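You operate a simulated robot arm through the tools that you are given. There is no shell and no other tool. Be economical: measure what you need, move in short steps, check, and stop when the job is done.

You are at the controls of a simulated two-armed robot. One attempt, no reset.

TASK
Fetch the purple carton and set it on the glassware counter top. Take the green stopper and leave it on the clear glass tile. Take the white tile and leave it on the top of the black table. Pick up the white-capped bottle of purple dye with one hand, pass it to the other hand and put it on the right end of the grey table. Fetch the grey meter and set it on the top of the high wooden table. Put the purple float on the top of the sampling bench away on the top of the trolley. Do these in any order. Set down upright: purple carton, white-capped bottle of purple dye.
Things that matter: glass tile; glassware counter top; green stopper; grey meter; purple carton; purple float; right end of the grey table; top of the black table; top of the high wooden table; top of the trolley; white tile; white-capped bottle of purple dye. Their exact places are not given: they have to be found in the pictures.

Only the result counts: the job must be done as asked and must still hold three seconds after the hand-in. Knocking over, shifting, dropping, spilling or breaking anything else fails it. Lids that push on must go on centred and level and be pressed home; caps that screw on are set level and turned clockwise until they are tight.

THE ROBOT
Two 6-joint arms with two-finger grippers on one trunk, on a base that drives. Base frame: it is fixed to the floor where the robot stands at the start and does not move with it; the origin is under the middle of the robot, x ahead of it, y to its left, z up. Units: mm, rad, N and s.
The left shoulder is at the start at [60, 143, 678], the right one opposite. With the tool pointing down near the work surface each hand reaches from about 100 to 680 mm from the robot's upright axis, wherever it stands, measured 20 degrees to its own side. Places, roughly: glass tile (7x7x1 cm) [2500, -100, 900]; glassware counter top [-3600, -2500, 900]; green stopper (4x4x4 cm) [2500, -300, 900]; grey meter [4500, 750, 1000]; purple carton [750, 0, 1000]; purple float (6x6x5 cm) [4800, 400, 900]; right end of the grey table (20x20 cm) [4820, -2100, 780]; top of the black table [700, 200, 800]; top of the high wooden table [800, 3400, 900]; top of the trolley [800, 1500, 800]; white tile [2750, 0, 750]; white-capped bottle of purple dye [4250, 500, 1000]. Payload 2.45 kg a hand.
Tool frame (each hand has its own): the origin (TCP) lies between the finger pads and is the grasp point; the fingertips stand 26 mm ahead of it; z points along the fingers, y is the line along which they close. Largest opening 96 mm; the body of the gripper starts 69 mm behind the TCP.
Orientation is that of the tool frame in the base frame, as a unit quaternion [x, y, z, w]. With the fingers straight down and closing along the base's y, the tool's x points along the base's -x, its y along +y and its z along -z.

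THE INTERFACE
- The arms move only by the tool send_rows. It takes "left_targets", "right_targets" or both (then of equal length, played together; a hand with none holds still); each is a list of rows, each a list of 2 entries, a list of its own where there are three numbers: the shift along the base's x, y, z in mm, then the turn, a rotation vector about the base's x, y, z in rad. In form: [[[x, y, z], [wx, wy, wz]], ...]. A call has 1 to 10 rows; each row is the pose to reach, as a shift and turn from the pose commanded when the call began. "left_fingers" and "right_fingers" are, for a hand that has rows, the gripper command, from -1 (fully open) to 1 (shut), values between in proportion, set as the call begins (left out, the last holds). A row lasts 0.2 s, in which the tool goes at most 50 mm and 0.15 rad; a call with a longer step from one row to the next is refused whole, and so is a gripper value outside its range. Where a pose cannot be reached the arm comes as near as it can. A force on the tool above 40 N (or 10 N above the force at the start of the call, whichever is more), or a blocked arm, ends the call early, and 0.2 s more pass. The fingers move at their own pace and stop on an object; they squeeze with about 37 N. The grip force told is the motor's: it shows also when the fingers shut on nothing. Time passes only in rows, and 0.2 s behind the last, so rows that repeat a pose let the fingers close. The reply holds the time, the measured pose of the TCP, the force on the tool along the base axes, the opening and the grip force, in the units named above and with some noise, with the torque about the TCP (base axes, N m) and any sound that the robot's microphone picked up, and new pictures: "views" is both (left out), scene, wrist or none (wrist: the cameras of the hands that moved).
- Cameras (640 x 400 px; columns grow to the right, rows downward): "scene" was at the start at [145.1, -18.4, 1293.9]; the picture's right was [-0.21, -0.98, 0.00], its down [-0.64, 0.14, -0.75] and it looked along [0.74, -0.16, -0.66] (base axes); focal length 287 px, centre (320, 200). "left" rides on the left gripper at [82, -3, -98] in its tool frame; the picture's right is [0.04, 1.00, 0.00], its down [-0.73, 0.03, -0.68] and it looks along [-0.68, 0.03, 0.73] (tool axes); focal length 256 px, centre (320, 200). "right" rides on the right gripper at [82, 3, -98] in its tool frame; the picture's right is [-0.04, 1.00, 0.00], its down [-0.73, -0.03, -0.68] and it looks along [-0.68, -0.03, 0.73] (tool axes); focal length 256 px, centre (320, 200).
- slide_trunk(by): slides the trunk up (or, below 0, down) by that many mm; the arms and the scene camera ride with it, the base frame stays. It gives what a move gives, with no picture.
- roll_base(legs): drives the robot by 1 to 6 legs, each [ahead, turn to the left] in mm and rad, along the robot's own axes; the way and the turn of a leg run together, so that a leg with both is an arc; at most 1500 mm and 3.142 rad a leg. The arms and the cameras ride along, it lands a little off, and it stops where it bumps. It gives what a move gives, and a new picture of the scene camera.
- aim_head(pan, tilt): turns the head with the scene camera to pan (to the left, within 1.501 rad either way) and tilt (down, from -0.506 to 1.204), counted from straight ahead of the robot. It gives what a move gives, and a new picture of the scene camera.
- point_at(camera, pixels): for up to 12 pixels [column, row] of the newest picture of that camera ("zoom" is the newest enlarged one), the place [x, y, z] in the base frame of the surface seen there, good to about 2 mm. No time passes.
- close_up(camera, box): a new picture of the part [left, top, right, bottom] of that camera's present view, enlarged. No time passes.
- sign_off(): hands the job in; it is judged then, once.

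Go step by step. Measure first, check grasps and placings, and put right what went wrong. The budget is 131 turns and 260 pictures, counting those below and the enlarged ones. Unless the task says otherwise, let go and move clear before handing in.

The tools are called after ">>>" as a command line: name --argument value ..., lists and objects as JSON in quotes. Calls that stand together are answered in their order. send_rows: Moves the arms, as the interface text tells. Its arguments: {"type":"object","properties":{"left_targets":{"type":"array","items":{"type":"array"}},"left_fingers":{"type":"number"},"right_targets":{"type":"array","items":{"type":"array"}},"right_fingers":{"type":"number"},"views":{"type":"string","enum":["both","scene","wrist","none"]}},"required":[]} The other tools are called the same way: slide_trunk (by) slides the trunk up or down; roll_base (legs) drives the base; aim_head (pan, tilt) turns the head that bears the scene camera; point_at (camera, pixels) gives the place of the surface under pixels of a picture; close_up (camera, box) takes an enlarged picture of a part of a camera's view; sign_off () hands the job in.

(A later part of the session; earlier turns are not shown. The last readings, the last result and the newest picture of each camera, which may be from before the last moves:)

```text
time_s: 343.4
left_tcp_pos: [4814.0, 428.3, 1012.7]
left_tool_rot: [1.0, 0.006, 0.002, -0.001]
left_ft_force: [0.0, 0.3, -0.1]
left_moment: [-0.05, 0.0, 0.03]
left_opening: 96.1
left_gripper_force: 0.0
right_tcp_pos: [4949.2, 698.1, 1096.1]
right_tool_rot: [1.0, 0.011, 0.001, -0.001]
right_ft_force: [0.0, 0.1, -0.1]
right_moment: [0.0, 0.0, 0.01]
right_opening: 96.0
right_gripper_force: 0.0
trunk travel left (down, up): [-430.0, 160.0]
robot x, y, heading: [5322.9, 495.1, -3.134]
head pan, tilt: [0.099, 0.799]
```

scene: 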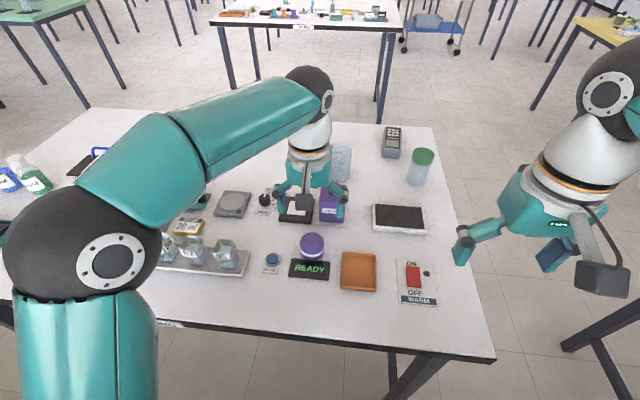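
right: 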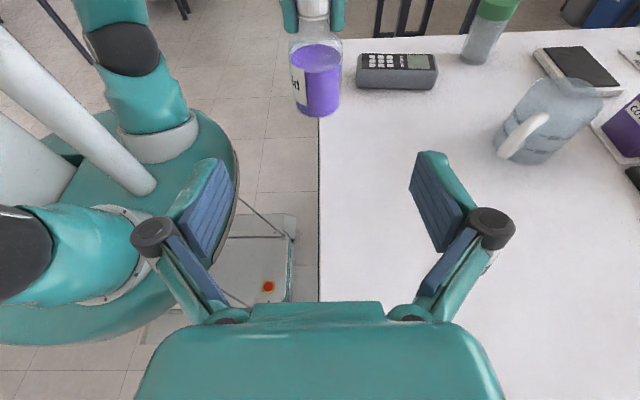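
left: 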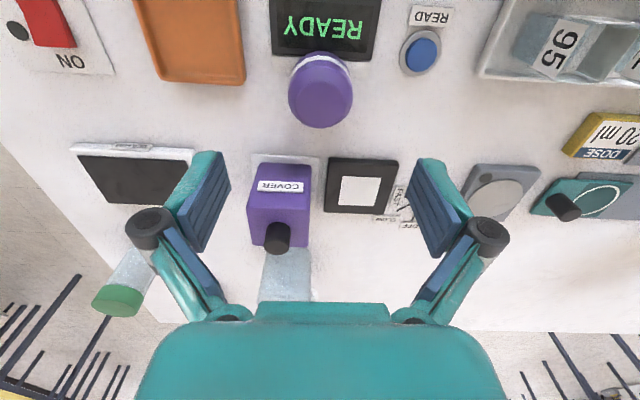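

The float is in line (column 320). I measure its edges from here, and watch the COVER bottle (280,205) near the left finger.

>>> point_at --camera "left" --pixels '[[320, 95], [320, 122], [292, 95], [350, 95], [320, 60], [280, 170], [300, 210], [278, 235], [340, 165]]'

```text
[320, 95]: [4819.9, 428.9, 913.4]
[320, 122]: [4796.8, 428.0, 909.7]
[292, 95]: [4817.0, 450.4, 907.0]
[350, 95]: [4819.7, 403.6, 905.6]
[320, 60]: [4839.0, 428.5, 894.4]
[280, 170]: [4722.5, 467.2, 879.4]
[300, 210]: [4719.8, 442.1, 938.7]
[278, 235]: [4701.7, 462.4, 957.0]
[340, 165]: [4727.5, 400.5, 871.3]
```

Float centre (4818,428), top 913. I lower to z≈893 around it and close.

>>> send_rows --left_targets '[[[4, 0, -40], [0, 0, 0]], [[4, 0, -80], [0, 0, 0]], [[4, 0, -105], [0, 0, 0]], [[4, 0, -118], [0, 0, 0]]]' --views "wrist"

>>> send_rows --left_targets '[[[0, 0, 0], [0, 0, 0]], [[0, 0, 0], [0, 0, 0]], [[0, 0, 0], [0, 0, 0]]]' --left_fingers 1 --views "wrist"

```text
time_s: 344.4
left_tcp_pos: [4819.9, 428.9, 893.6]
left_tool_rot: [1.0, 0.007, 0.002, 0.0]
left_ft_force: [0.4, -0.3, 0.1]
left_moment: [0.02, 0.01, -0.01]
left_opening: 96.0
left_gripper_force: 0.2
right_tcp_pos: [4950.8, 697.4, 1096.3]
right_tool_rot: [1.0, 0.011, 0.0, -0.001]
right_ft_force: [0.8, 0.7, -0.1]
right_moment: [0.02, 0.0, -0.02]
right_opening: 95.9
right_gripper_force: 0.0
trunk travel left (down, up): [-430.0, 160.0]
robot x, y, heading: [5318.2, 493.5, -3.133]
head pan, tilt: [0.099, 0.799]
```

left: 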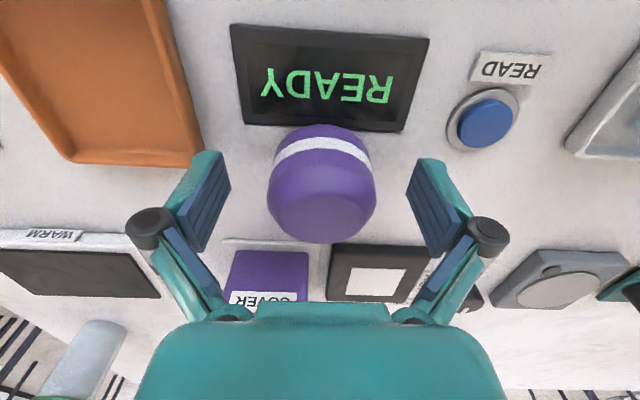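

```text
time_s: 345.2
left_tcp_pos: [4819.3, 428.8, 894.4]
left_tool_rot: [1.0, 0.007, 0.002, 0.0]
left_ft_force: [0.0, -0.3, -1.0]
left_moment: [0.01, -0.01, 0.01]
left_opening: 51.4
left_gripper_force: 36.6
right_tcp_pos: [4950.8, 697.1, 1097.6]
right_tool_rot: [1.0, 0.01, 0.0, -0.001]
right_ft_force: [-0.6, -0.7, 0.2]
right_moment: [0.0, 0.0, -0.03]
right_opening: 95.9
right_gripper_force: 0.1
trunk travel left (down, up): [-430.0, 160.0]
robot x, y, heading: [5319.8, 494.2, -3.131]
head pan, tilt: [0.099, 0.799]
```

left: 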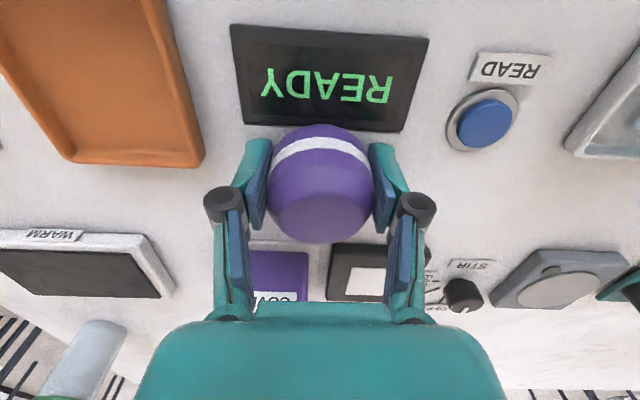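

The float is held (51 mm). I lift it 180 mm, draw the arm in, and back off.

>>> send_rows --left_targets '[[[0, 0, 30], [0, 0, 0]], [[0, 0, 75], [0, 0, 0]], [[0, 0, 120], [0, 0, 0]], [[15, -5, 160], [0, 0, 0]], [[45, -15, 190], [0, 0, 0]], [[85, -35, 200], [0, 0, 0]], [[125, -60, 200], [0, 0, 0]], [[155, -90, 200], [0, 0, 0]]]' --views "both"

>>> roll_base --legs '[[-270, 0]]'

>>> roll_base --legs '[[0, -0.5]]'

>>> roll_base --legs '[[0, -0.5]]'

>>> roll_base --legs '[[0, -0.55]]'

```text
time_s: 347.0
left_tcp_pos: [4974.9, 337.7, 1096.1]
left_tool_rot: [1.0, 0.007, 0.003, 0.0]
left_ft_force: [0.2, -0.7, 0.1]
left_moment: [0.0, -0.03, -0.03]
left_opening: 51.5
left_gripper_force: 37.1
right_tcp_pos: [4951.8, 695.8, 1098.1]
right_tool_rot: [1.0, 0.01, 0.0, 0.0]
right_ft_force: [0.3, -0.8, 0.2]
right_moment: [-0.02, 0.02, -0.01]
right_opening: 96.1
right_gripper_force: 0.1
trunk travel left (down, up): [-430.0, 160.0]
robot x, y, heading: [5318.5, 495.5, -3.13]
head pan, tilt: [0.099, 0.799]
```

scene: 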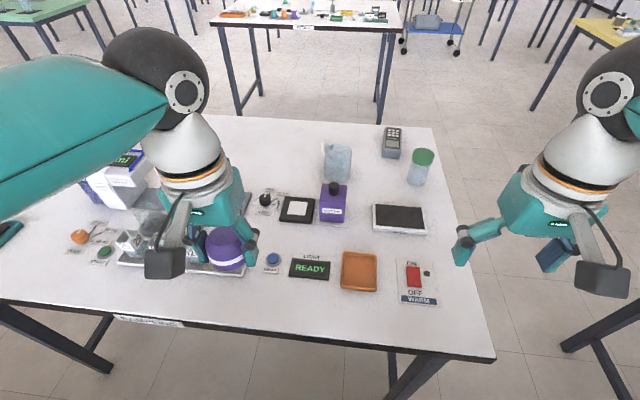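
left: 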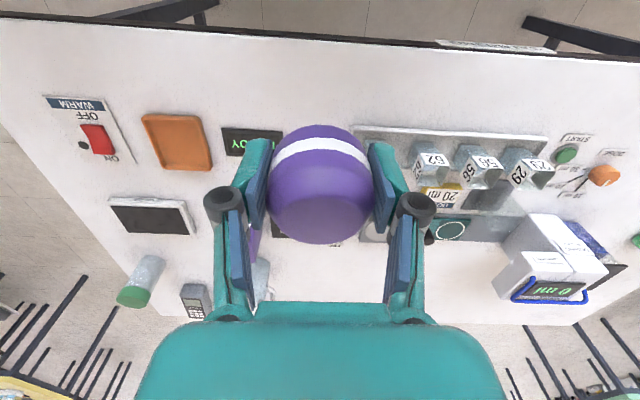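

```text
time_s: 349.0
left_tcp_pos: [5247.2, 340.5, 1096.2]
left_tool_rot: [1.0, 0.009, 0.001, 0.0]
left_ft_force: [1.3, -0.3, -1.5]
left_moment: [0.01, 0.01, 0.02]
left_opening: 51.4
left_gripper_force: 36.9
right_tcp_pos: [5222.9, 699.6, 1097.7]
right_tool_rot: [1.0, 0.012, 0.0, -0.001]
right_ft_force: [-0.4, -0.8, -0.1]
right_moment: [0.0, -0.03, -0.01]
right_opening: 96.1
right_gripper_force: 0.0
trunk travel left (down, up): [-430.0, 160.0]
robot x, y, heading: [5591.2, 497.4, -3.129]
head pan, tilt: [0.099, 0.799]
```

scene: 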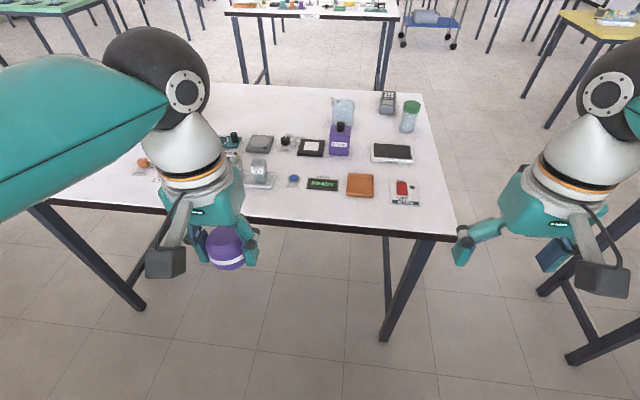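

```text
time_s: 350.9
left_tcp_pos: [5215.1, 524.4, 1096.5]
left_tool_rot: [0.971, -0.24, 0.002, 0.0]
left_ft_force: [-0.6, -0.3, -0.8]
left_moment: [0.05, 0.0, -0.02]
left_opening: 51.4
left_gripper_force: 37.1
right_tcp_pos: [5366.8, 851.0, 1098.1]
right_tool_rot: [0.972, -0.237, 0.0, -0.001]
right_ft_force: [0.0, 0.0, 0.5]
right_moment: [-0.03, 0.0, 0.0]
right_opening: 96.0
right_gripper_force: 0.1
trunk travel left (down, up): [-430.0, 160.0]
robot x, y, heading: [5586.7, 481.9, 2.652]
head pan, tilt: [0.099, 0.799]
```

scene: 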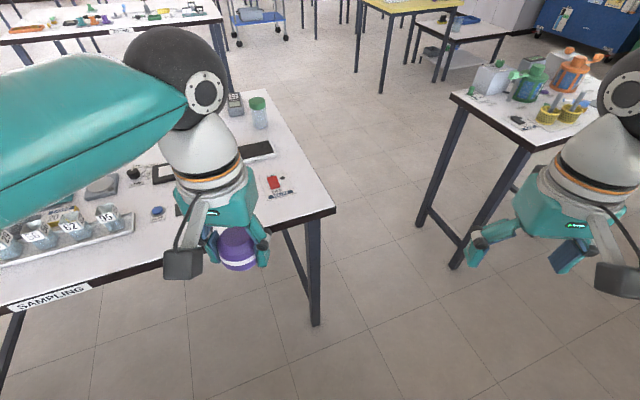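

```text
time_s: 352.9
left_tcp_pos: [5278.9, 698.9, 1096.4]
left_tool_rot: [0.882, -0.472, 0.001, 0.001]
left_ft_force: [-0.2, -0.8, 0.4]
left_moment: [-0.01, -0.03, 0.02]
left_opening: 51.8
left_gripper_force: 37.4
right_tcp_pos: [5568.2, 912.9, 1097.6]
right_tool_rot: [0.883, -0.468, 0.001, -0.001]
right_ft_force: [0.9, 0.4, 0.0]
right_moment: [0.03, -0.02, -0.02]
right_opening: 95.9
right_gripper_force: 0.0
trunk travel left (down, up): [-430.0, 160.0]
robot x, y, heading: [5571.3, 476.0, 2.153]
head pan, tilt: [0.099, 0.799]
```

scene: 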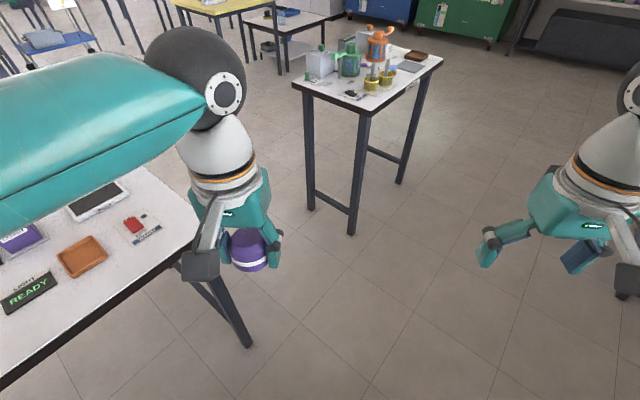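

```text
time_s: 355.1
left_tcp_pos: [5440.4, 821.8, 1097.2]
left_tool_rot: [0.72, -0.694, 0.001, 0.001]
left_ft_force: [-0.5, -0.6, -0.7]
left_moment: [0.01, 0.01, 0.02]
left_opening: 51.5
left_gripper_force: 37.0
right_tcp_pos: [5798.6, 850.2, 1097.5]
right_tool_rot: [0.722, -0.692, 0.001, 0.0]
right_ft_force: [-0.1, 0.5, -0.6]
right_moment: [-0.02, -0.04, 0.0]
right_opening: 96.1
right_gripper_force: 0.1
trunk travel left (down, up): [-430.0, 160.0]
robot x, y, heading: [5556.0, 476.2, 1.604]
head pan, tilt: [0.099, 0.799]
```

scene: 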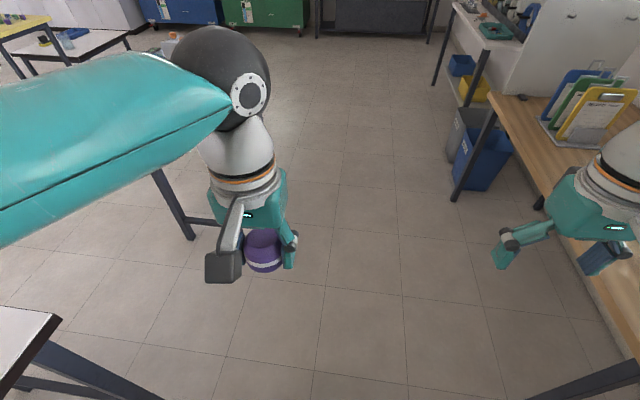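

Good turns. I go on to y≈1165 and turn left into the gap between the bench and the small table.

>>> roll_base --legs '[[690, 0], [0, 0.5]]'

>>> roll_base --legs '[[0, 0.5]]'

>>> roll_base --legs '[[0, 0.5]]'

>>> aim_head --pan 0.0 --tilt 0.6

```text
time_s: 360.5
left_tcp_pos: [5268.4, 1402.5, 1097.0]
left_tool_rot: [0.869, -0.494, 0.002, 0.001]
left_ft_force: [0.4, 0.0, 0.6]
left_moment: [-0.02, -0.01, -0.01]
left_opening: 51.4
left_gripper_force: 37.1
right_tcp_pos: [5567.4, 1600.2, 1099.0]
right_tool_rot: [0.872, -0.49, 0.001, -0.002]
right_ft_force: [-0.4, -0.4, -0.1]
right_moment: [-0.01, -0.03, -0.06]
right_opening: 95.8
right_gripper_force: 0.0
trunk travel left (down, up): [-430.0, 160.0]
robot x, y, heading: [5549.4, 1159.9, 2.105]
head pan, tilt: [0.099, 0.799]
```

scene: 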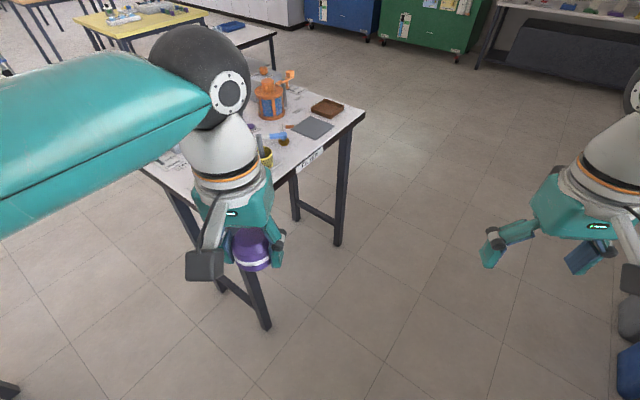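

```text
time_s: 362.4
left_tcp_pos: [5186.4, 1236.6, 1097.2]
left_tool_rot: [0.965, -0.261, 0.001, 0.001]
left_ft_force: [-0.3, 0.6, 0.1]
left_moment: [-0.03, -0.01, 0.02]
left_opening: 51.5
left_gripper_force: 36.8
right_tcp_pos: [5353.1, 1556.6, 1098.5]
right_tool_rot: [0.966, -0.257, 0.001, -0.001]
right_ft_force: [-1.1, 0.2, -0.3]
right_moment: [0.01, -0.01, 0.0]
right_opening: 95.8
right_gripper_force: 0.1
trunk travel left (down, up): [-430.0, 160.0]
robot x, y, heading: [5555.3, 1174.0, 2.613]
head pan, tilt: [0.099, 0.799]
```

scene: 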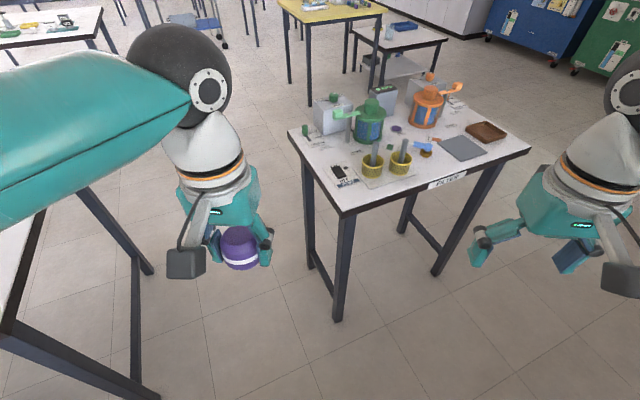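

```text
time_s: 364.4
left_tcp_pos: [5202.0, 1052.0, 1098.0]
left_tool_rot: [1.0, -0.012, 0.002, -0.001]
left_ft_force: [-0.8, -0.4, -0.2]
left_moment: [0.0, -0.02, -0.01]
left_opening: 51.7
left_gripper_force: 36.7
right_tcp_pos: [5193.4, 1411.7, 1099.9]
right_tool_rot: [1.0, -0.008, 0.0, -0.001]
right_ft_force: [0.4, 0.0, -0.2]
right_moment: [0.0, 0.0, -0.02]
right_opening: 96.0
right_gripper_force: 0.1
trunk travel left (down, up): [-430.0, 160.0]
robot x, y, heading: [5556.4, 1191.8, 3.108]
head pan, tilt: [0.099, 0.799]
```

scene: 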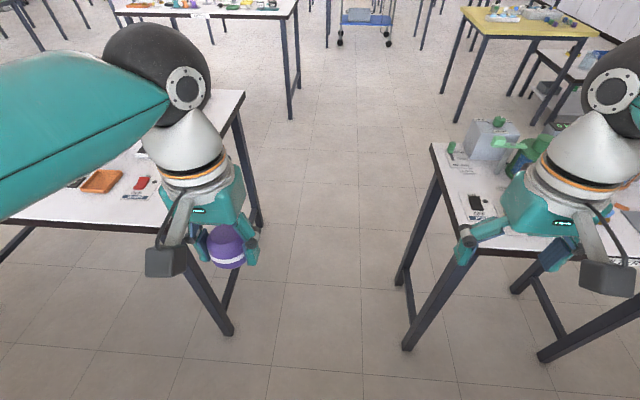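

```text
time_s: 365.2
left_tcp_pos: [5203.0, 1053.2, 1099.4]
left_tool_rot: [1.0, -0.013, 0.002, 0.001]
left_ft_force: [0.6, 0.4, -0.2]
left_moment: [-0.04, 0.02, -0.03]
left_opening: 51.5
left_gripper_force: 37.2
right_tcp_pos: [5192.8, 1412.4, 1099.8]
right_tool_rot: [1.0, -0.008, 0.0, 0.0]
right_ft_force: [0.0, 0.9, 0.1]
right_moment: [-0.04, -0.01, -0.02]
right_opening: 96.1
right_gripper_force: 0.0
trunk travel left (down, up): [-430.0, 160.0]
robot x, y, heading: [5558.4, 1194.1, 3.115]
head pan, tilt: [0.0, 0.6]
```

scene: 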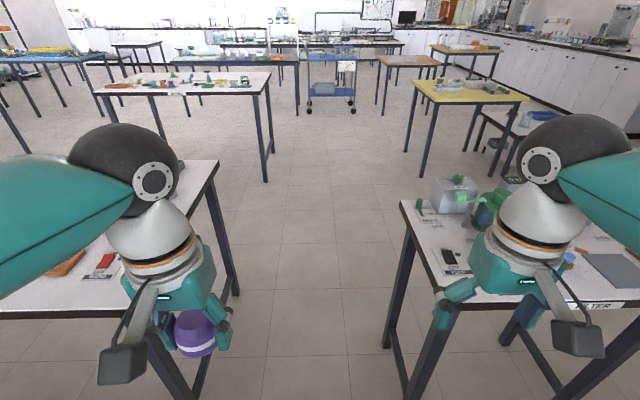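

I measure the gap's edges: small table corner (402,207) and bench corner (215,165).

>>> point_at --camera "scene" --pixels '[[403, 210], [460, 180], [490, 195], [215, 172], [400, 335], [235, 290], [520, 105], [425, 95]]'

```text
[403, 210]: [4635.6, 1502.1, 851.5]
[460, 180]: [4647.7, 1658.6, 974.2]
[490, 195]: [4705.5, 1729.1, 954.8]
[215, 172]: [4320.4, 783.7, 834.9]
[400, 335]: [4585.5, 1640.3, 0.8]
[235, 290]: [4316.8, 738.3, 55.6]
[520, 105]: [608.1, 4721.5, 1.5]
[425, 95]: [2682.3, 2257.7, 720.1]
```

The gap runs from y≈784 to 1502; I shift the line to y≈1145 and drive through.

>>> roll_base --legs '[[0, 0.12], [480, 0], [0, -0.095], [1380, 0]]'

```text
time_s: 375.8
left_tcp_pos: [3345.0, 1039.9, 1098.9]
left_tool_rot: [1.0, -0.016, 0.002, 0.0]
left_ft_force: [0.1, 0.1, -1.1]
left_moment: [0.0, -0.03, 0.0]
left_opening: 51.4
left_gripper_force: 37.0
right_tcp_pos: [3338.4, 1399.8, 1099.7]
right_tool_rot: [1.0, -0.01, 0.001, -0.002]
right_ft_force: [-0.3, 0.0, 0.1]
right_moment: [-0.02, -0.01, -0.02]
right_opening: 96.0
right_gripper_force: 0.1
trunk travel left (down, up): [-430.0, 160.0]
robot x, y, heading: [3698.4, 1182.0, 3.11]
head pan, tilt: [0.0, 0.6]
```

scene: 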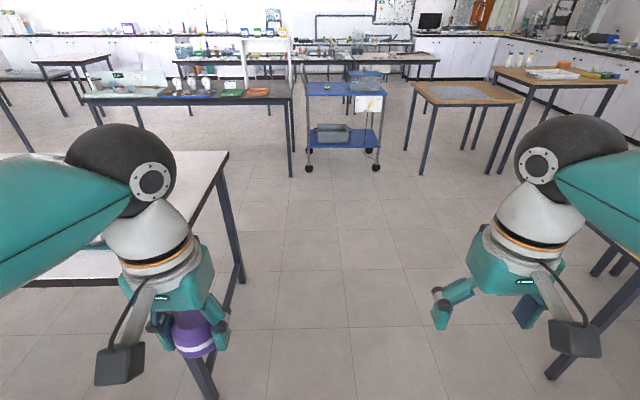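

Through the gap at (3698,1182). I turn left to face -y, drive to y≈640 and turn left again to the bench front.

>>> roll_base --legs '[[0, 0.52]]'

>>> roll_base --legs '[[0, 0.52]]'

>>> roll_base --legs '[[0, 0.52], [540, 0], [0, 0.5]]'

>>> roll_base --legs '[[0, 0.52]]'

>>> roll_base --legs '[[0, 0.54]]'

```text
time_s: 377.8
left_tcp_pos: [3464.5, 884.5, 1098.7]
left_tool_rot: [0.97, 0.242, 0.002, 0.0]
left_ft_force: [0.4, -0.5, 0.6]
left_moment: [0.02, 0.0, -0.03]
left_opening: 51.6
left_gripper_force: 36.9
right_tcp_pos: [3280.0, 1194.0, 1099.8]
right_tool_rot: [0.969, 0.245, 0.0, -0.001]
right_ft_force: [-0.1, 0.5, -0.5]
right_moment: [0.0, 0.0, -0.03]
right_opening: 95.9
right_gripper_force: 0.1
trunk travel left (down, up): [-430.0, 160.0]
robot x, y, heading: [3695.3, 1193.5, -2.657]
head pan, tilt: [0.0, 0.6]
```

scene: 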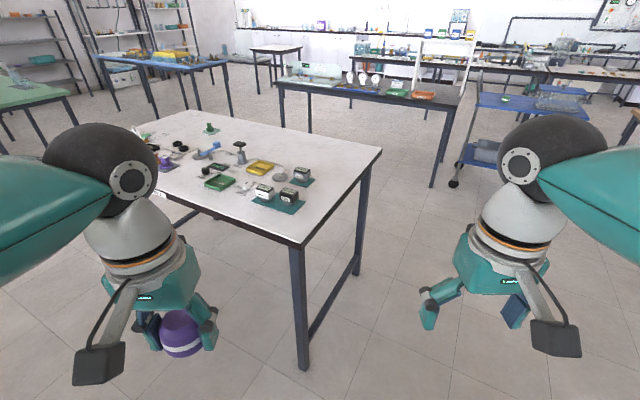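

```text
time_s: 379.9
left_tcp_pos: [3648.7, 809.7, 1099.2]
left_tool_rot: [0.876, 0.483, 0.001, -0.001]
left_ft_force: [0.8, -0.1, -0.6]
left_moment: [0.01, -0.02, -0.01]
left_opening: 51.5
left_gripper_force: 36.2
right_tcp_pos: [3334.1, 986.8, 1100.0]
right_tool_rot: [0.873, 0.487, 0.0, -0.002]
right_ft_force: [-0.6, -0.6, -0.1]
right_moment: [0.03, 0.01, 0.0]
right_opening: 95.9
right_gripper_force: 0.1
trunk travel left (down, up): [-430.0, 160.0]
robot x, y, heading: [3679.6, 1205.2, -2.135]
head pan, tilt: [0.0, 0.6]
```

scene: 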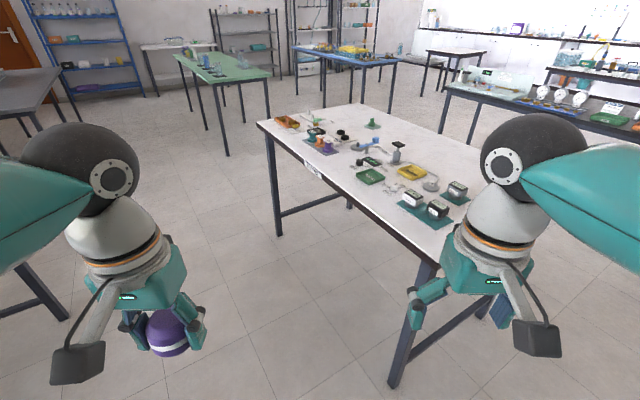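

```text
time_s: 386.2
left_tcp_pos: [3971.5, 441.7, 1100.6]
left_tool_rot: [0.531, 0.847, 0.0, -0.002]
left_ft_force: [0.4, -0.2, -0.7]
left_moment: [0.02, 0.04, 0.02]
left_opening: 51.5
left_gripper_force: 37.3
right_tcp_pos: [3655.3, 270.5, 1101.2]
right_tool_rot: [0.527, 0.85, 0.0, -0.002]
right_ft_force: [-1.2, -0.2, -0.4]
right_moment: [0.01, -0.06, -0.02]
right_opening: 96.0
right_gripper_force: 0.0
trunk travel left (down, up): [-430.0, 160.0]
robot x, y, heading: [3645.1, 674.4, -1.132]
head pan, tilt: [0.0, 0.6]
```

scene: 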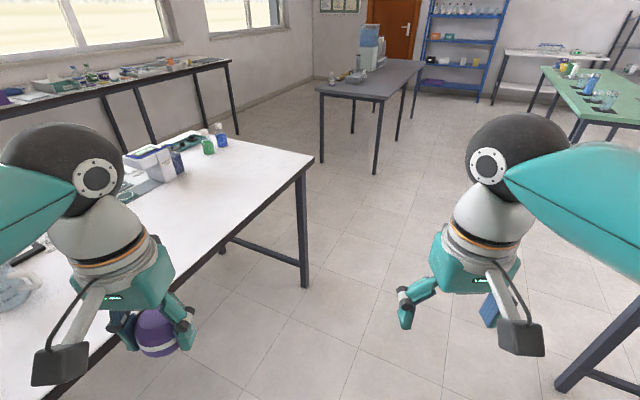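

```text
time_s: 388.2
left_tcp_pos: [4043.3, 633.4, 1100.3]
left_tool_rot: [0.295, 0.955, 0.0, -0.001]
left_ft_force: [0.6, 0.3, -0.1]
left_moment: [0.0, 0.0, 0.01]
left_opening: 51.7
left_gripper_force: 37.5
right_tcp_pos: [3853.8, 327.7, 1101.3]
right_tool_rot: [0.292, 0.956, 0.001, -0.001]
right_ft_force: [0.0, 0.6, 0.2]
right_moment: [0.0, 0.02, -0.01]
right_opening: 96.0
right_gripper_force: 0.2
trunk travel left (down, up): [-430.0, 160.0]
robot x, y, heading: [3633.8, 657.4, -0.605]
head pan, tilt: [0.0, 0.6]
```

scene: 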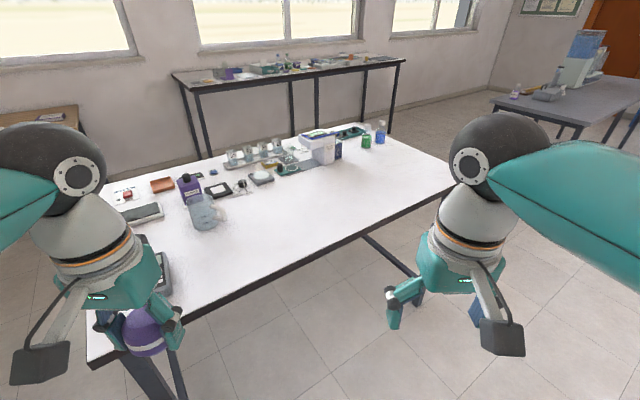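

```text
time_s: 390.3
left_tcp_pos: [4000.4, 844.7, 1101.2]
left_tool_rot: [0.033, 0.999, 0.0, -0.002]
left_ft_force: [0.8, 0.1, 0.0]
left_moment: [-0.01, -0.01, 0.0]
left_opening: 51.6
left_gripper_force: 37.2
right_tcp_pos: [3993.4, 486.2, 1102.4]
right_tool_rot: [0.029, 1.0, -0.001, 0.0]
right_ft_force: [0.2, 0.2, 0.2]
right_moment: [-0.02, 0.0, -0.03]
right_opening: 95.9
right_gripper_force: 0.2
trunk travel left (down, up): [-430.0, 160.0]
robot x, y, heading: [3635.0, 638.9, -0.075]
head pan, tilt: [0.0, 0.6]
```

scene: 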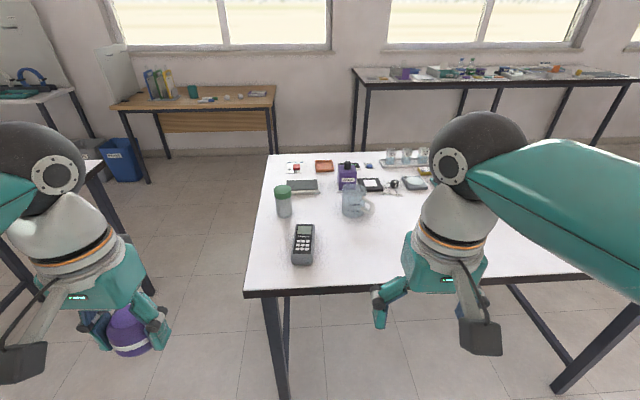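

The meter is at (303,245). I straighten and come 280 mm nearer.

>>> roll_base --legs '[[0, 0.075], [285, 0]]'

>>> aim_head --pan 0.0 --tilt 0.85

>>> point_at --camera "scene" --pixels '[[320, 200]]'

```text
time_s: 392.8
left_tcp_pos: [4271.9, 870.3, 1101.1]
left_tool_rot: [-0.003, 1.0, 0.0, -0.003]
left_ft_force: [0.6, 0.0, -0.9]
left_moment: [0.0, 0.03, -0.02]
left_opening: 51.5
left_gripper_force: 37.2
right_tcp_pos: [4292.7, 512.2, 1102.5]
right_tool_rot: [-0.009, 1.0, -0.001, -0.001]
right_ft_force: [0.8, -0.2, 0.6]
right_moment: [0.03, 0.07, -0.02]
right_opening: 96.0
right_gripper_force: 0.1
trunk travel left (down, up): [-430.0, 160.0]
robot x, y, heading: [3921.5, 646.2, -0.003]
head pan, tilt: [0.0, 0.6]
```

scene: 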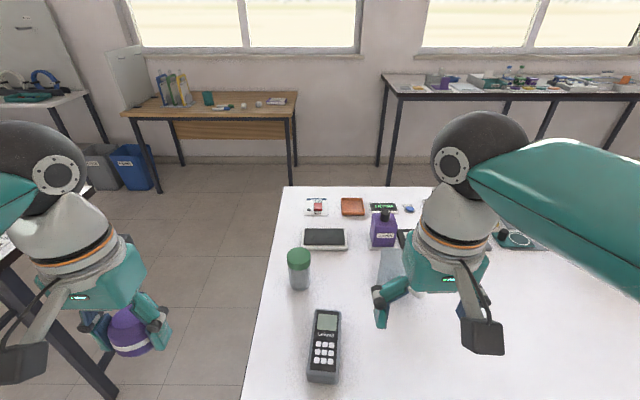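

```text
time_s: 393.6
left_tcp_pos: [4269.9, 872.0, 1102.4]
left_tool_rot: [-0.004, 1.0, 0.0, -0.002]
left_ft_force: [0.1, -0.3, -0.3]
left_moment: [-0.04, 0.0, 0.0]
left_opening: 51.5
left_gripper_force: 36.8
right_tcp_pos: [4290.9, 511.9, 1103.6]
right_tool_rot: [-0.009, 1.0, -0.001, -0.001]
right_ft_force: [0.3, 0.1, 0.2]
right_moment: [-0.02, -0.02, -0.02]
right_opening: 95.9
right_gripper_force: 0.1
trunk travel left (down, up): [-430.0, 160.0]
robot x, y, heading: [3923.4, 641.8, -0.003]
head pan, tilt: [0.0, 0.85]
```

scene: 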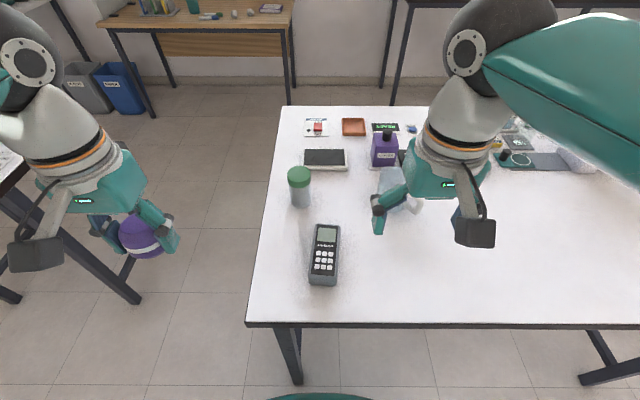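

```text
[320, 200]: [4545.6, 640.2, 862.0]
```

I measure the meter's corners and bring the right hand above it.

>>> point_at --camera "scene" --pixels '[[318, 228], [338, 229], [312, 274], [335, 275], [324, 250], [323, 282]]'

>>> send_rows --right_targets '[[[15, 25, -20], [0, 0, 0]], [[30, 50, -40], [0, 0, 0]], [[50, 75, -60], [0, 0, 0]], [[70, 98, -80], [0, 0, 0]], [[90, 118, -100], [0, 0, 0]]]' --right_fingers -1 --views "wrist"

```text
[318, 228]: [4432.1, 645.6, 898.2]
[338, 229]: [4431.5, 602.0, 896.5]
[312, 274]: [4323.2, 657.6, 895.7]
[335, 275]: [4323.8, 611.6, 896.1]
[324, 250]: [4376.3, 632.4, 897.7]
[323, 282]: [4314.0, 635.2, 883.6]
```

```text
time_s: 394.8
left_tcp_pos: [4271.6, 871.1, 1101.6]
left_tool_rot: [-0.004, 1.0, 0.0, -0.002]
left_ft_force: [0.3, -0.6, -0.8]
left_moment: [-0.06, -0.01, 0.02]
left_opening: 51.5
left_gripper_force: 37.4
right_tcp_pos: [4381.3, 630.0, 1001.3]
right_tool_rot: [-0.007, 1.0, -0.001, 0.0]
right_ft_force: [1.1, 0.0, 0.1]
right_moment: [-0.02, 0.02, -0.01]
right_opening: 96.0
right_gripper_force: 0.0
trunk travel left (down, up): [-430.0, 160.0]
robot x, y, heading: [3926.0, 643.1, -0.001]
head pan, tilt: [0.0, 0.85]
```

right: 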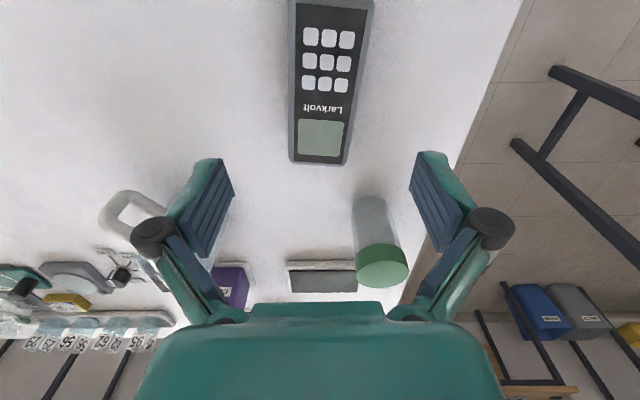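

The meter lies turned by -0.1 rad, centre (4378,629), top 897. I align, lower to z≈888 and close.

>>> send_rows --right_targets '[[[-2, 0, -40], [0, 0, -0.06]], [[-3, 0, -80], [0, 0, -0.11]], [[-3, 0, -105], [0, 0, -0.11]], [[-3, 0, -112], [0, 0, -0.11]]]' --views "wrist"

>>> send_rows --right_targets '[[[0, 0, 0], [0, 0, 0]], [[0, 0, 0], [0, 0, 0]], [[0, 0, 0], [0, 0, 0]]]' --right_fingers 1 --views "none"

>>> send_rows --right_targets '[[[0, 0, 30], [0, 0, 0]], [[0, 0, 75], [0, 0, 0]], [[0, 0, 120], [0, 0, 0]], [[-20, -20, 160], [0, 0, 0]], [[-50, -50, 180], [0, 0, 0]], [[-80, -80, 190], [0, 0, 0]]]' --views "both"

```text
time_s: 395.8
left_tcp_pos: [4270.5, 870.5, 1102.3]
left_tool_rot: [-0.005, 1.0, -0.001, -0.002]
left_ft_force: [-0.5, 0.3, -0.1]
left_moment: [0.01, 0.01, 0.0]
left_opening: 51.5
left_gripper_force: 36.6
right_tcp_pos: [4378.6, 629.0, 890.5]
right_tool_rot: [0.047, 0.999, -0.001, 0.0]
right_ft_force: [0.7, -0.1, -0.4]
right_moment: [0.0, -0.01, 0.01]
right_opening: 95.9
right_gripper_force: 0.1
trunk travel left (down, up): [-430.0, 160.0]
robot x, y, heading: [3924.1, 644.8, 0.003]
head pan, tilt: [0.0, 0.85]
```

right: 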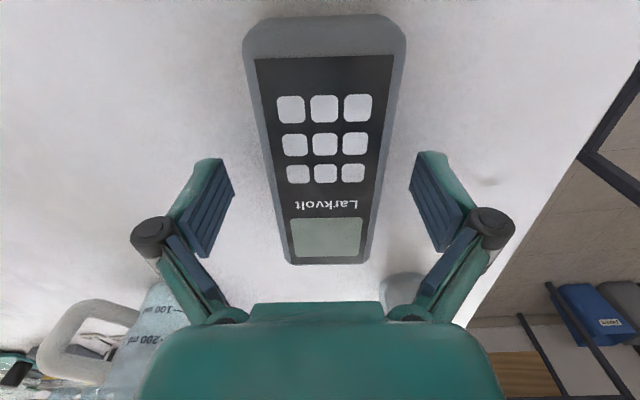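

```text
time_s: 396.6
left_tcp_pos: [4271.1, 870.7, 1102.1]
left_tool_rot: [-0.005, 1.0, 0.0, -0.002]
left_ft_force: [0.0, 0.0, -0.5]
left_moment: [0.04, 0.0, 0.0]
left_opening: 51.5
left_gripper_force: 36.9
right_tcp_pos: [4379.6, 629.5, 892.1]
right_tool_rot: [0.048, 0.999, -0.001, 0.0]
right_ft_force: [-0.1, -0.6, 2.0]
right_moment: [0.09, -0.09, 0.0]
right_opening: 57.7
right_gripper_force: 37.1
trunk travel left (down, up): [-430.0, 160.0]
robot x, y, heading: [3922.2, 642.2, -0.001]
head pan, tilt: [0.0, 0.85]
```

```text
time_s: 398.0
left_tcp_pos: [4270.7, 870.3, 1102.7]
left_tool_rot: [-0.005, 1.0, 0.0, -0.002]
left_ft_force: [0.0, 0.0, -0.5]
left_moment: [0.03, 0.01, 0.0]
left_opening: 51.3
left_gripper_force: 37.5
right_tcp_pos: [4298.9, 549.4, 1080.6]
right_tool_rot: [0.046, 0.999, -0.001, -0.001]
right_ft_force: [-0.1, -0.7, -1.2]
right_moment: [0.03, -0.02, 0.0]
right_opening: 57.5
right_gripper_force: 36.9
trunk travel left (down, up): [-430.0, 160.0]
robot x, y, heading: [3922.9, 643.5, 0.002]
head pan, tilt: [0.0, 0.85]
```

scene: 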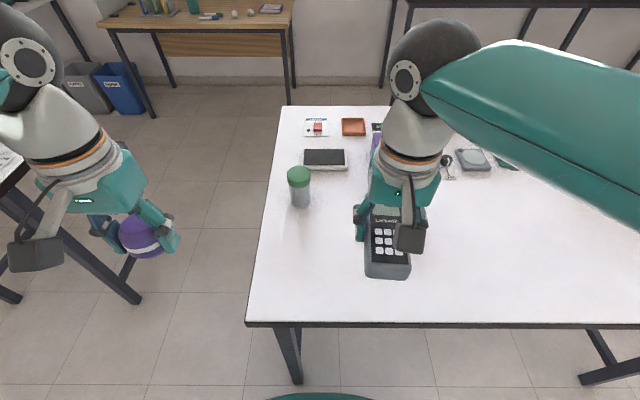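
right: 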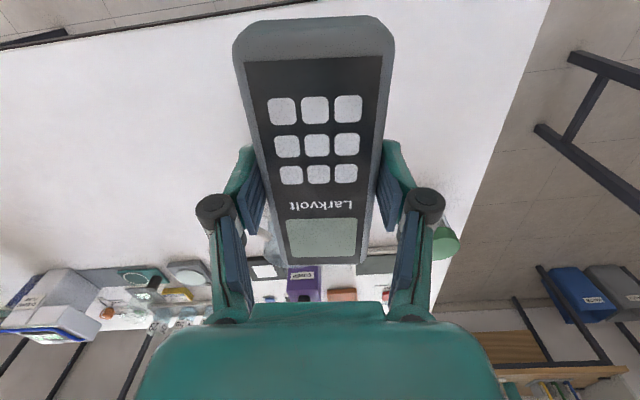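

Both things are held: float in the left hand, meter in the right. I drive back toward the trolley: back, turn to +y, forward, turn to -x.

>>> roll_base --legs '[[-225, 0], [0, 0.52], [0, 0.52], [0, 0.53], [520, 0], [0, 0.52]]'

>>> roll_base --legs '[[0, 0.52], [0, 0.5]]'

```text
time_s: 404.0
left_tcp_pos: [3563.9, 1040.6, 1102.8]
left_tool_rot: [-0.619, 0.785, -0.003, -0.003]
left_ft_force: [0.8, 0.0, -0.2]
left_moment: [0.02, -0.02, -0.02]
left_opening: 51.5
left_gripper_force: 37.2
right_tcp_pos: [3883.1, 990.7, 1079.8]
right_tool_rot: [-0.578, 0.816, -0.004, 0.0]
right_ft_force: [0.1, 0.7, -2.9]
right_moment: [-0.01, -0.03, -0.03]
right_opening: 57.6
right_gripper_force: 36.7
trunk travel left (down, up): [-430.0, 160.0]
robot x, y, heading: [3741.2, 635.0, 1.353]
head pan, tilt: [0.0, 0.85]
stopped in leg 4: the robot was blocked; the commanded pose is now the measured one
```

scene: 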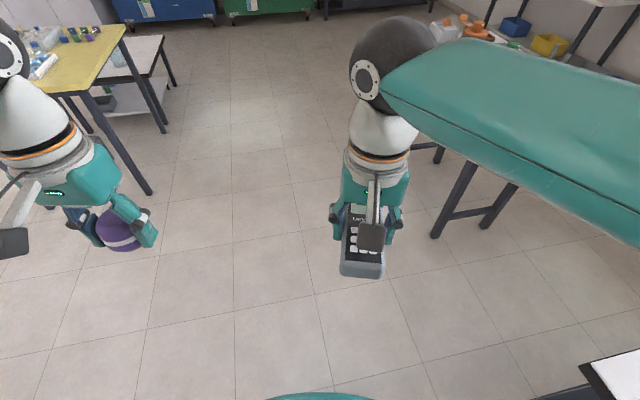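

```text
time_s: 407.6
left_tcp_pos: [3304.6, 697.6, 1103.3]
left_tool_rot: [0.924, -0.383, 0.003, 0.001]
left_ft_force: [-1.3, 0.4, -0.3]
left_moment: [-0.04, -0.02, -0.01]
left_opening: 51.3
left_gripper_force: 37.0
right_tcp_pos: [3513.9, 941.3, 1080.5]
right_tool_rot: [0.903, -0.431, 0.0, 0.0]
right_ft_force: [0.2, 0.1, -2.2]
right_moment: [-0.06, 0.02, 0.01]
right_opening: 57.6
right_gripper_force: 37.2
trunk travel left (down, up): [-430.0, 160.0]
robot x, y, heading: [3763.8, 658.7, 2.368]
head pan, tilt: [0.0, 0.85]
```

scene: 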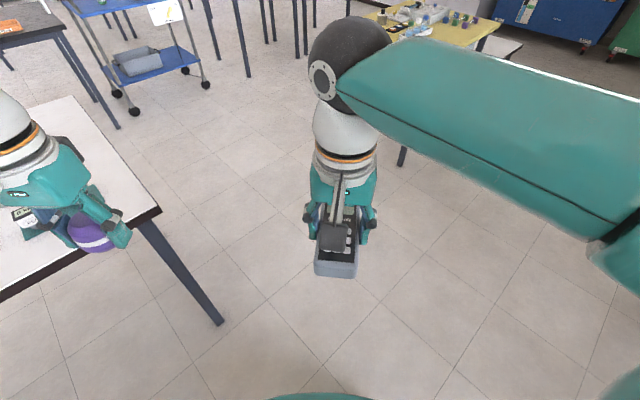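

The robot stopped early but is now on heading 2.37 at (3764,659), the white table at left. I measure the yellow table leg (403,160) and the white table corner before driving diagonally out.

>>> point_at --camera "scene" --pixels '[[403, 162], [248, 75], [205, 82], [135, 110], [158, 210], [220, 320], [118, 125], [70, 8], [175, 5]]'

>>> slide_trunk --by -60

>>> roll_base --legs '[[760, 0], [0, 0.38], [0, 0.37]]'

```text
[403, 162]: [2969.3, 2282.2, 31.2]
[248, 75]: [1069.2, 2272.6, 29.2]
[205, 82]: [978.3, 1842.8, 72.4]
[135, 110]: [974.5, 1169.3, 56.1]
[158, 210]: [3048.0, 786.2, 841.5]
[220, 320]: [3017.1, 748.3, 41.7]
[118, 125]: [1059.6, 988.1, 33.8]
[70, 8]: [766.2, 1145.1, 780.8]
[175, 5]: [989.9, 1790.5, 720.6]
```

```text
time_s: 408.6
left_tcp_pos: [3304.6, 697.1, 1042.1]
left_tool_rot: [0.924, -0.383, 0.003, 0.001]
left_ft_force: [-0.5, 0.1, 0.3]
left_moment: [0.01, 0.01, 0.0]
left_opening: 51.8
left_gripper_force: 36.8
right_tcp_pos: [3515.5, 942.7, 1022.4]
right_tool_rot: [0.902, -0.431, 0.001, 0.0]
right_ft_force: [0.0, 0.2, -2.6]
right_moment: [0.0, -0.04, -0.01]
right_opening: 57.7
right_gripper_force: 37.0
trunk travel left (down, up): [-370.0, 220.0]
robot x, y, heading: [3766.1, 660.6, 2.365]
head pan, tilt: [0.0, 0.85]
```

```text
time_s: 415.3
left_tcp_pos: [2860.1, 900.7, 1042.1]
left_tool_rot: [1.0, -0.015, 0.002, 0.0]
left_ft_force: [-0.8, 0.0, 0.1]
left_moment: [-0.02, -0.01, 0.01]
left_opening: 51.5
left_gripper_force: 36.7
right_tcp_pos: [2843.9, 1222.8, 1021.2]
right_tool_rot: [0.998, -0.067, 0.001, -0.002]
right_ft_force: [0.5, 1.0, -1.5]
right_moment: [-0.03, 0.01, 0.0]
right_opening: 57.5
right_gripper_force: 36.7
trunk travel left (down, up): [-370.0, 220.0]
robot x, y, heading: [3221.8, 1216.2, 3.11]
head pan, tilt: [0.0, 0.85]
```

scene: 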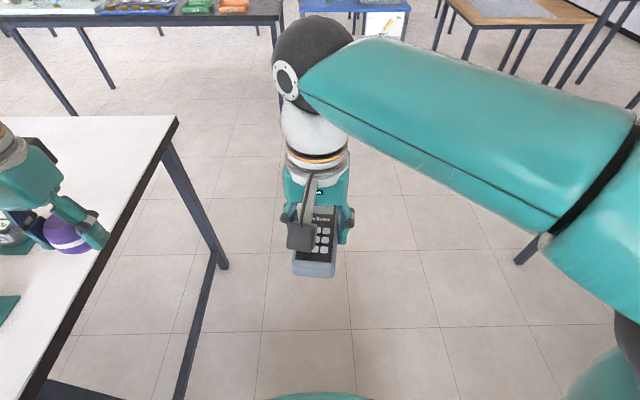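

The way along y≈1220 is clear. I drive 1700 mm to the trolley and look at its top.

>>> roll_base --legs '[[850, 0], [850, 0], [0, -0.3], [170, 0], [0, 0.32]]'

>>> aim_head --pan 0.0 --tilt 0.5

```text
time_s: 427.3
left_tcp_pos: [1013.9, 983.1, 1043.2]
left_tool_rot: [1.0, -0.003, 0.001, 0.0]
left_ft_force: [0.0, 0.5, -0.5]
left_moment: [-0.03, -0.01, -0.02]
left_opening: 51.4
left_gripper_force: 37.0
right_tcp_pos: [987.9, 1305.6, 1022.1]
right_tool_rot: [0.999, -0.053, 0.001, -0.002]
right_ft_force: [0.2, -0.2, -1.5]
right_moment: [0.03, -0.05, -0.02]
right_opening: 57.5
right_gripper_force: 37.5
trunk travel left (down, up): [-370.0, 220.0]
robot x, y, heading: [1366.1, 1314.6, 3.139]
head pan, tilt: [0.0, 0.85]
```

scene: 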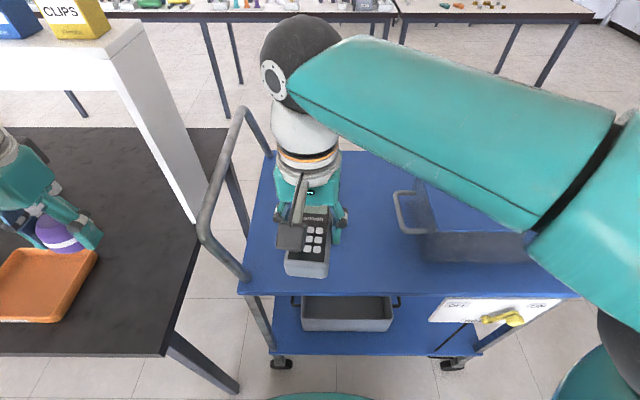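

```text
time_s: 428.1
left_tcp_pos: [1012.7, 983.4, 1043.0]
left_tool_rot: [1.0, -0.003, 0.002, 0.001]
left_ft_force: [0.9, 0.2, -1.1]
left_moment: [0.0, 0.01, 0.0]
left_opening: 51.7
left_gripper_force: 37.6
right_tcp_pos: [988.5, 1304.9, 1022.3]
right_tool_rot: [0.999, -0.053, 0.001, -0.002]
right_ft_force: [0.1, -1.0, -3.4]
right_moment: [-0.02, -0.01, 0.0]
right_opening: 57.7
right_gripper_force: 37.3
trunk travel left (down, up): [-370.0, 220.0]
robot x, y, heading: [1363.1, 1313.3, 3.141]
head pan, tilt: [0.0, 0.499]
```

scene: 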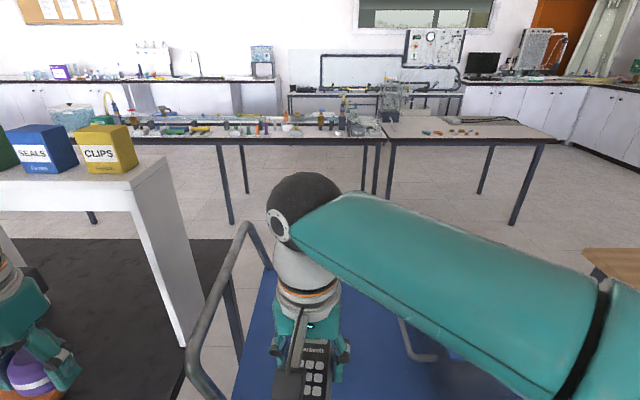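

The trolley is right ahead; its top is free at the left half. I look down again and measure.

>>> aim_head --pan 0.0 --tilt 0.85

>>> point_at --camera "scene" --pixels '[[262, 275], [270, 200], [370, 165], [360, 240], [400, 275], [420, 250], [425, 185], [240, 110], [245, 275], [210, 225], [540, 280], [350, 290]]'

```text
time_s: 428.9
left_tcp_pos: [1011.9, 983.9, 1044.4]
left_tool_rot: [1.0, -0.003, 0.003, 0.0]
left_ft_force: [-0.3, 0.2, -0.7]
left_moment: [0.02, 0.03, -0.04]
left_opening: 51.5
left_gripper_force: 37.2
right_tcp_pos: [988.5, 1304.8, 1022.5]
right_tool_rot: [0.999, -0.053, 0.001, -0.002]
right_ft_force: [0.2, 0.2, -1.9]
right_moment: [0.02, -0.01, 0.02]
right_opening: 57.6
right_gripper_force: 36.9
trunk travel left (down, up): [-370.0, 220.0]
robot x, y, heading: [1361.5, 1318.3, 3.138]
head pan, tilt: [0.0, 0.85]
```

scene: 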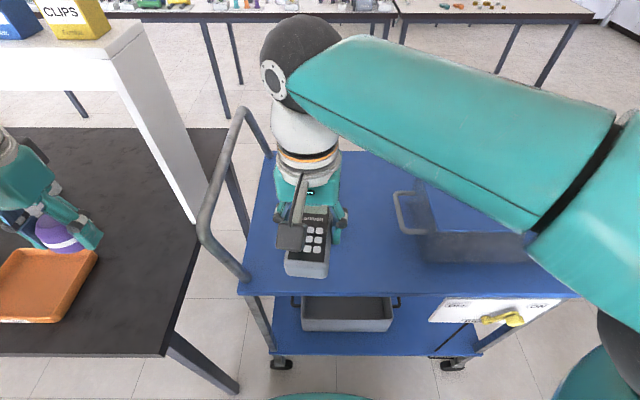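

```text
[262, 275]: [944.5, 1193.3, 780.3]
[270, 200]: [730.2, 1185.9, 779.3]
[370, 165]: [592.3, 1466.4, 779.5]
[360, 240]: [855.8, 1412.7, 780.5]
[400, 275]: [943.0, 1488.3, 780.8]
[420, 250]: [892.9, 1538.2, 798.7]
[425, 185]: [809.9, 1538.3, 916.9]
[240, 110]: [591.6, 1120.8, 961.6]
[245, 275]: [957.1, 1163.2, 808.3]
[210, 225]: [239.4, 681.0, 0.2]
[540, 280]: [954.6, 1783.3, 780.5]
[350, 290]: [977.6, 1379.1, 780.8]
```

Trolley top z=780, free at x 590-970, y 1190-1500; rail top 961. I move the meter hand aside to the right, then bring the float over (840,1340).

>>> send_rows --right_targets '[[[15, 35, 5], [0, 0, 0]], [[25, 75, 10], [0, 0, 0]], [[35, 115, 15], [0, 0, 0]], [[45, 155, 20], [0, 0, 0]], [[55, 195, 25], [0, 0, 0]], [[65, 235, 25], [0, 0, 0]], [[75, 270, 25], [0, 0, 0]]]' --views "none"

>>> send_rows --left_targets '[[[-17, 36, 5], [0, 0, 0]], [[-34, 72, 10], [0, 0, 0]], [[-52, 108, 10], [0, 0, 0]], [[-69, 144, 10], [0, 0, 0]], [[-86, 180, 10], [0, 0, 0]], [[-103, 216, 10], [0, 0, 0]], [[-120, 252, 10], [0, 0, 0]], [[-138, 288, 10], [0, 0, 0]], [[-155, 324, 10], [0, 0, 0]], [[-172, 356, 10], [0, 0, 0]]]' --views "scene"

```text
time_s: 430.5
left_tcp_pos: [1013.5, 982.9, 1044.1]
left_tool_rot: [1.0, -0.002, 0.001, 0.0]
left_ft_force: [0.0, -0.3, 0.5]
left_moment: [-0.05, 0.03, -0.02]
left_opening: 51.4
left_gripper_force: 37.2
right_tcp_pos: [1065.5, 1575.7, 1046.6]
right_tool_rot: [0.999, -0.053, 0.0, 0.0]
right_ft_force: [0.0, -0.3, -3.3]
right_moment: [-0.02, 0.0, -0.02]
right_opening: 57.5
right_gripper_force: 37.7
trunk travel left (down, up): [-370.0, 220.0]
robot x, y, heading: [1364.0, 1316.1, 3.131]
head pan, tilt: [0.0, 0.85]
```

```text
time_s: 432.7
left_tcp_pos: [852.8, 1333.6, 1041.3]
left_tool_rot: [1.0, -0.003, 0.001, 0.0]
left_ft_force: [0.0, -0.2, 0.0]
left_moment: [-0.02, 0.03, -0.01]
left_opening: 51.3
left_gripper_force: 37.2
left hand out of reach, approached as far as the arm can: row 10
right_tcp_pos: [1066.4, 1575.8, 1045.7]
right_tool_rot: [0.999, -0.053, 0.001, -0.001]
right_ft_force: [0.0, -0.6, -2.6]
right_moment: [-0.03, -0.02, -0.02]
right_opening: 57.5
right_gripper_force: 37.5
trunk travel left (down, up): [-370.0, 220.0]
robot x, y, heading: [1363.1, 1315.6, 3.141]
head pan, tilt: [0.0, 0.85]
```

scene: 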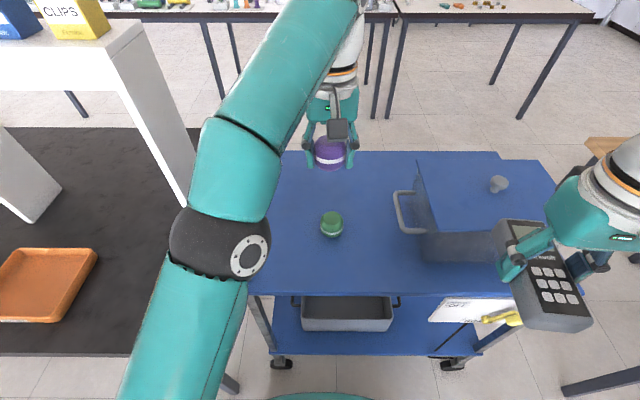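

A green object stands on the trolley at (331,223), formerly hidden by the meter. I measure it before choosing the spot.

>>> point_at --camera "scene" --pixels '[[331, 215], [331, 235], [320, 225], [343, 225], [280, 260], [285, 200], [300, 270]]'

```text
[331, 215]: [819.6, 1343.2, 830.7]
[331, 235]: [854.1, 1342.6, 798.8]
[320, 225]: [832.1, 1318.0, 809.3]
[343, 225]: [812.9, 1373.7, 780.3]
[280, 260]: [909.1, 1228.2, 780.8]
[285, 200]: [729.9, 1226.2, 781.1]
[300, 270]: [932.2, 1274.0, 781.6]
```

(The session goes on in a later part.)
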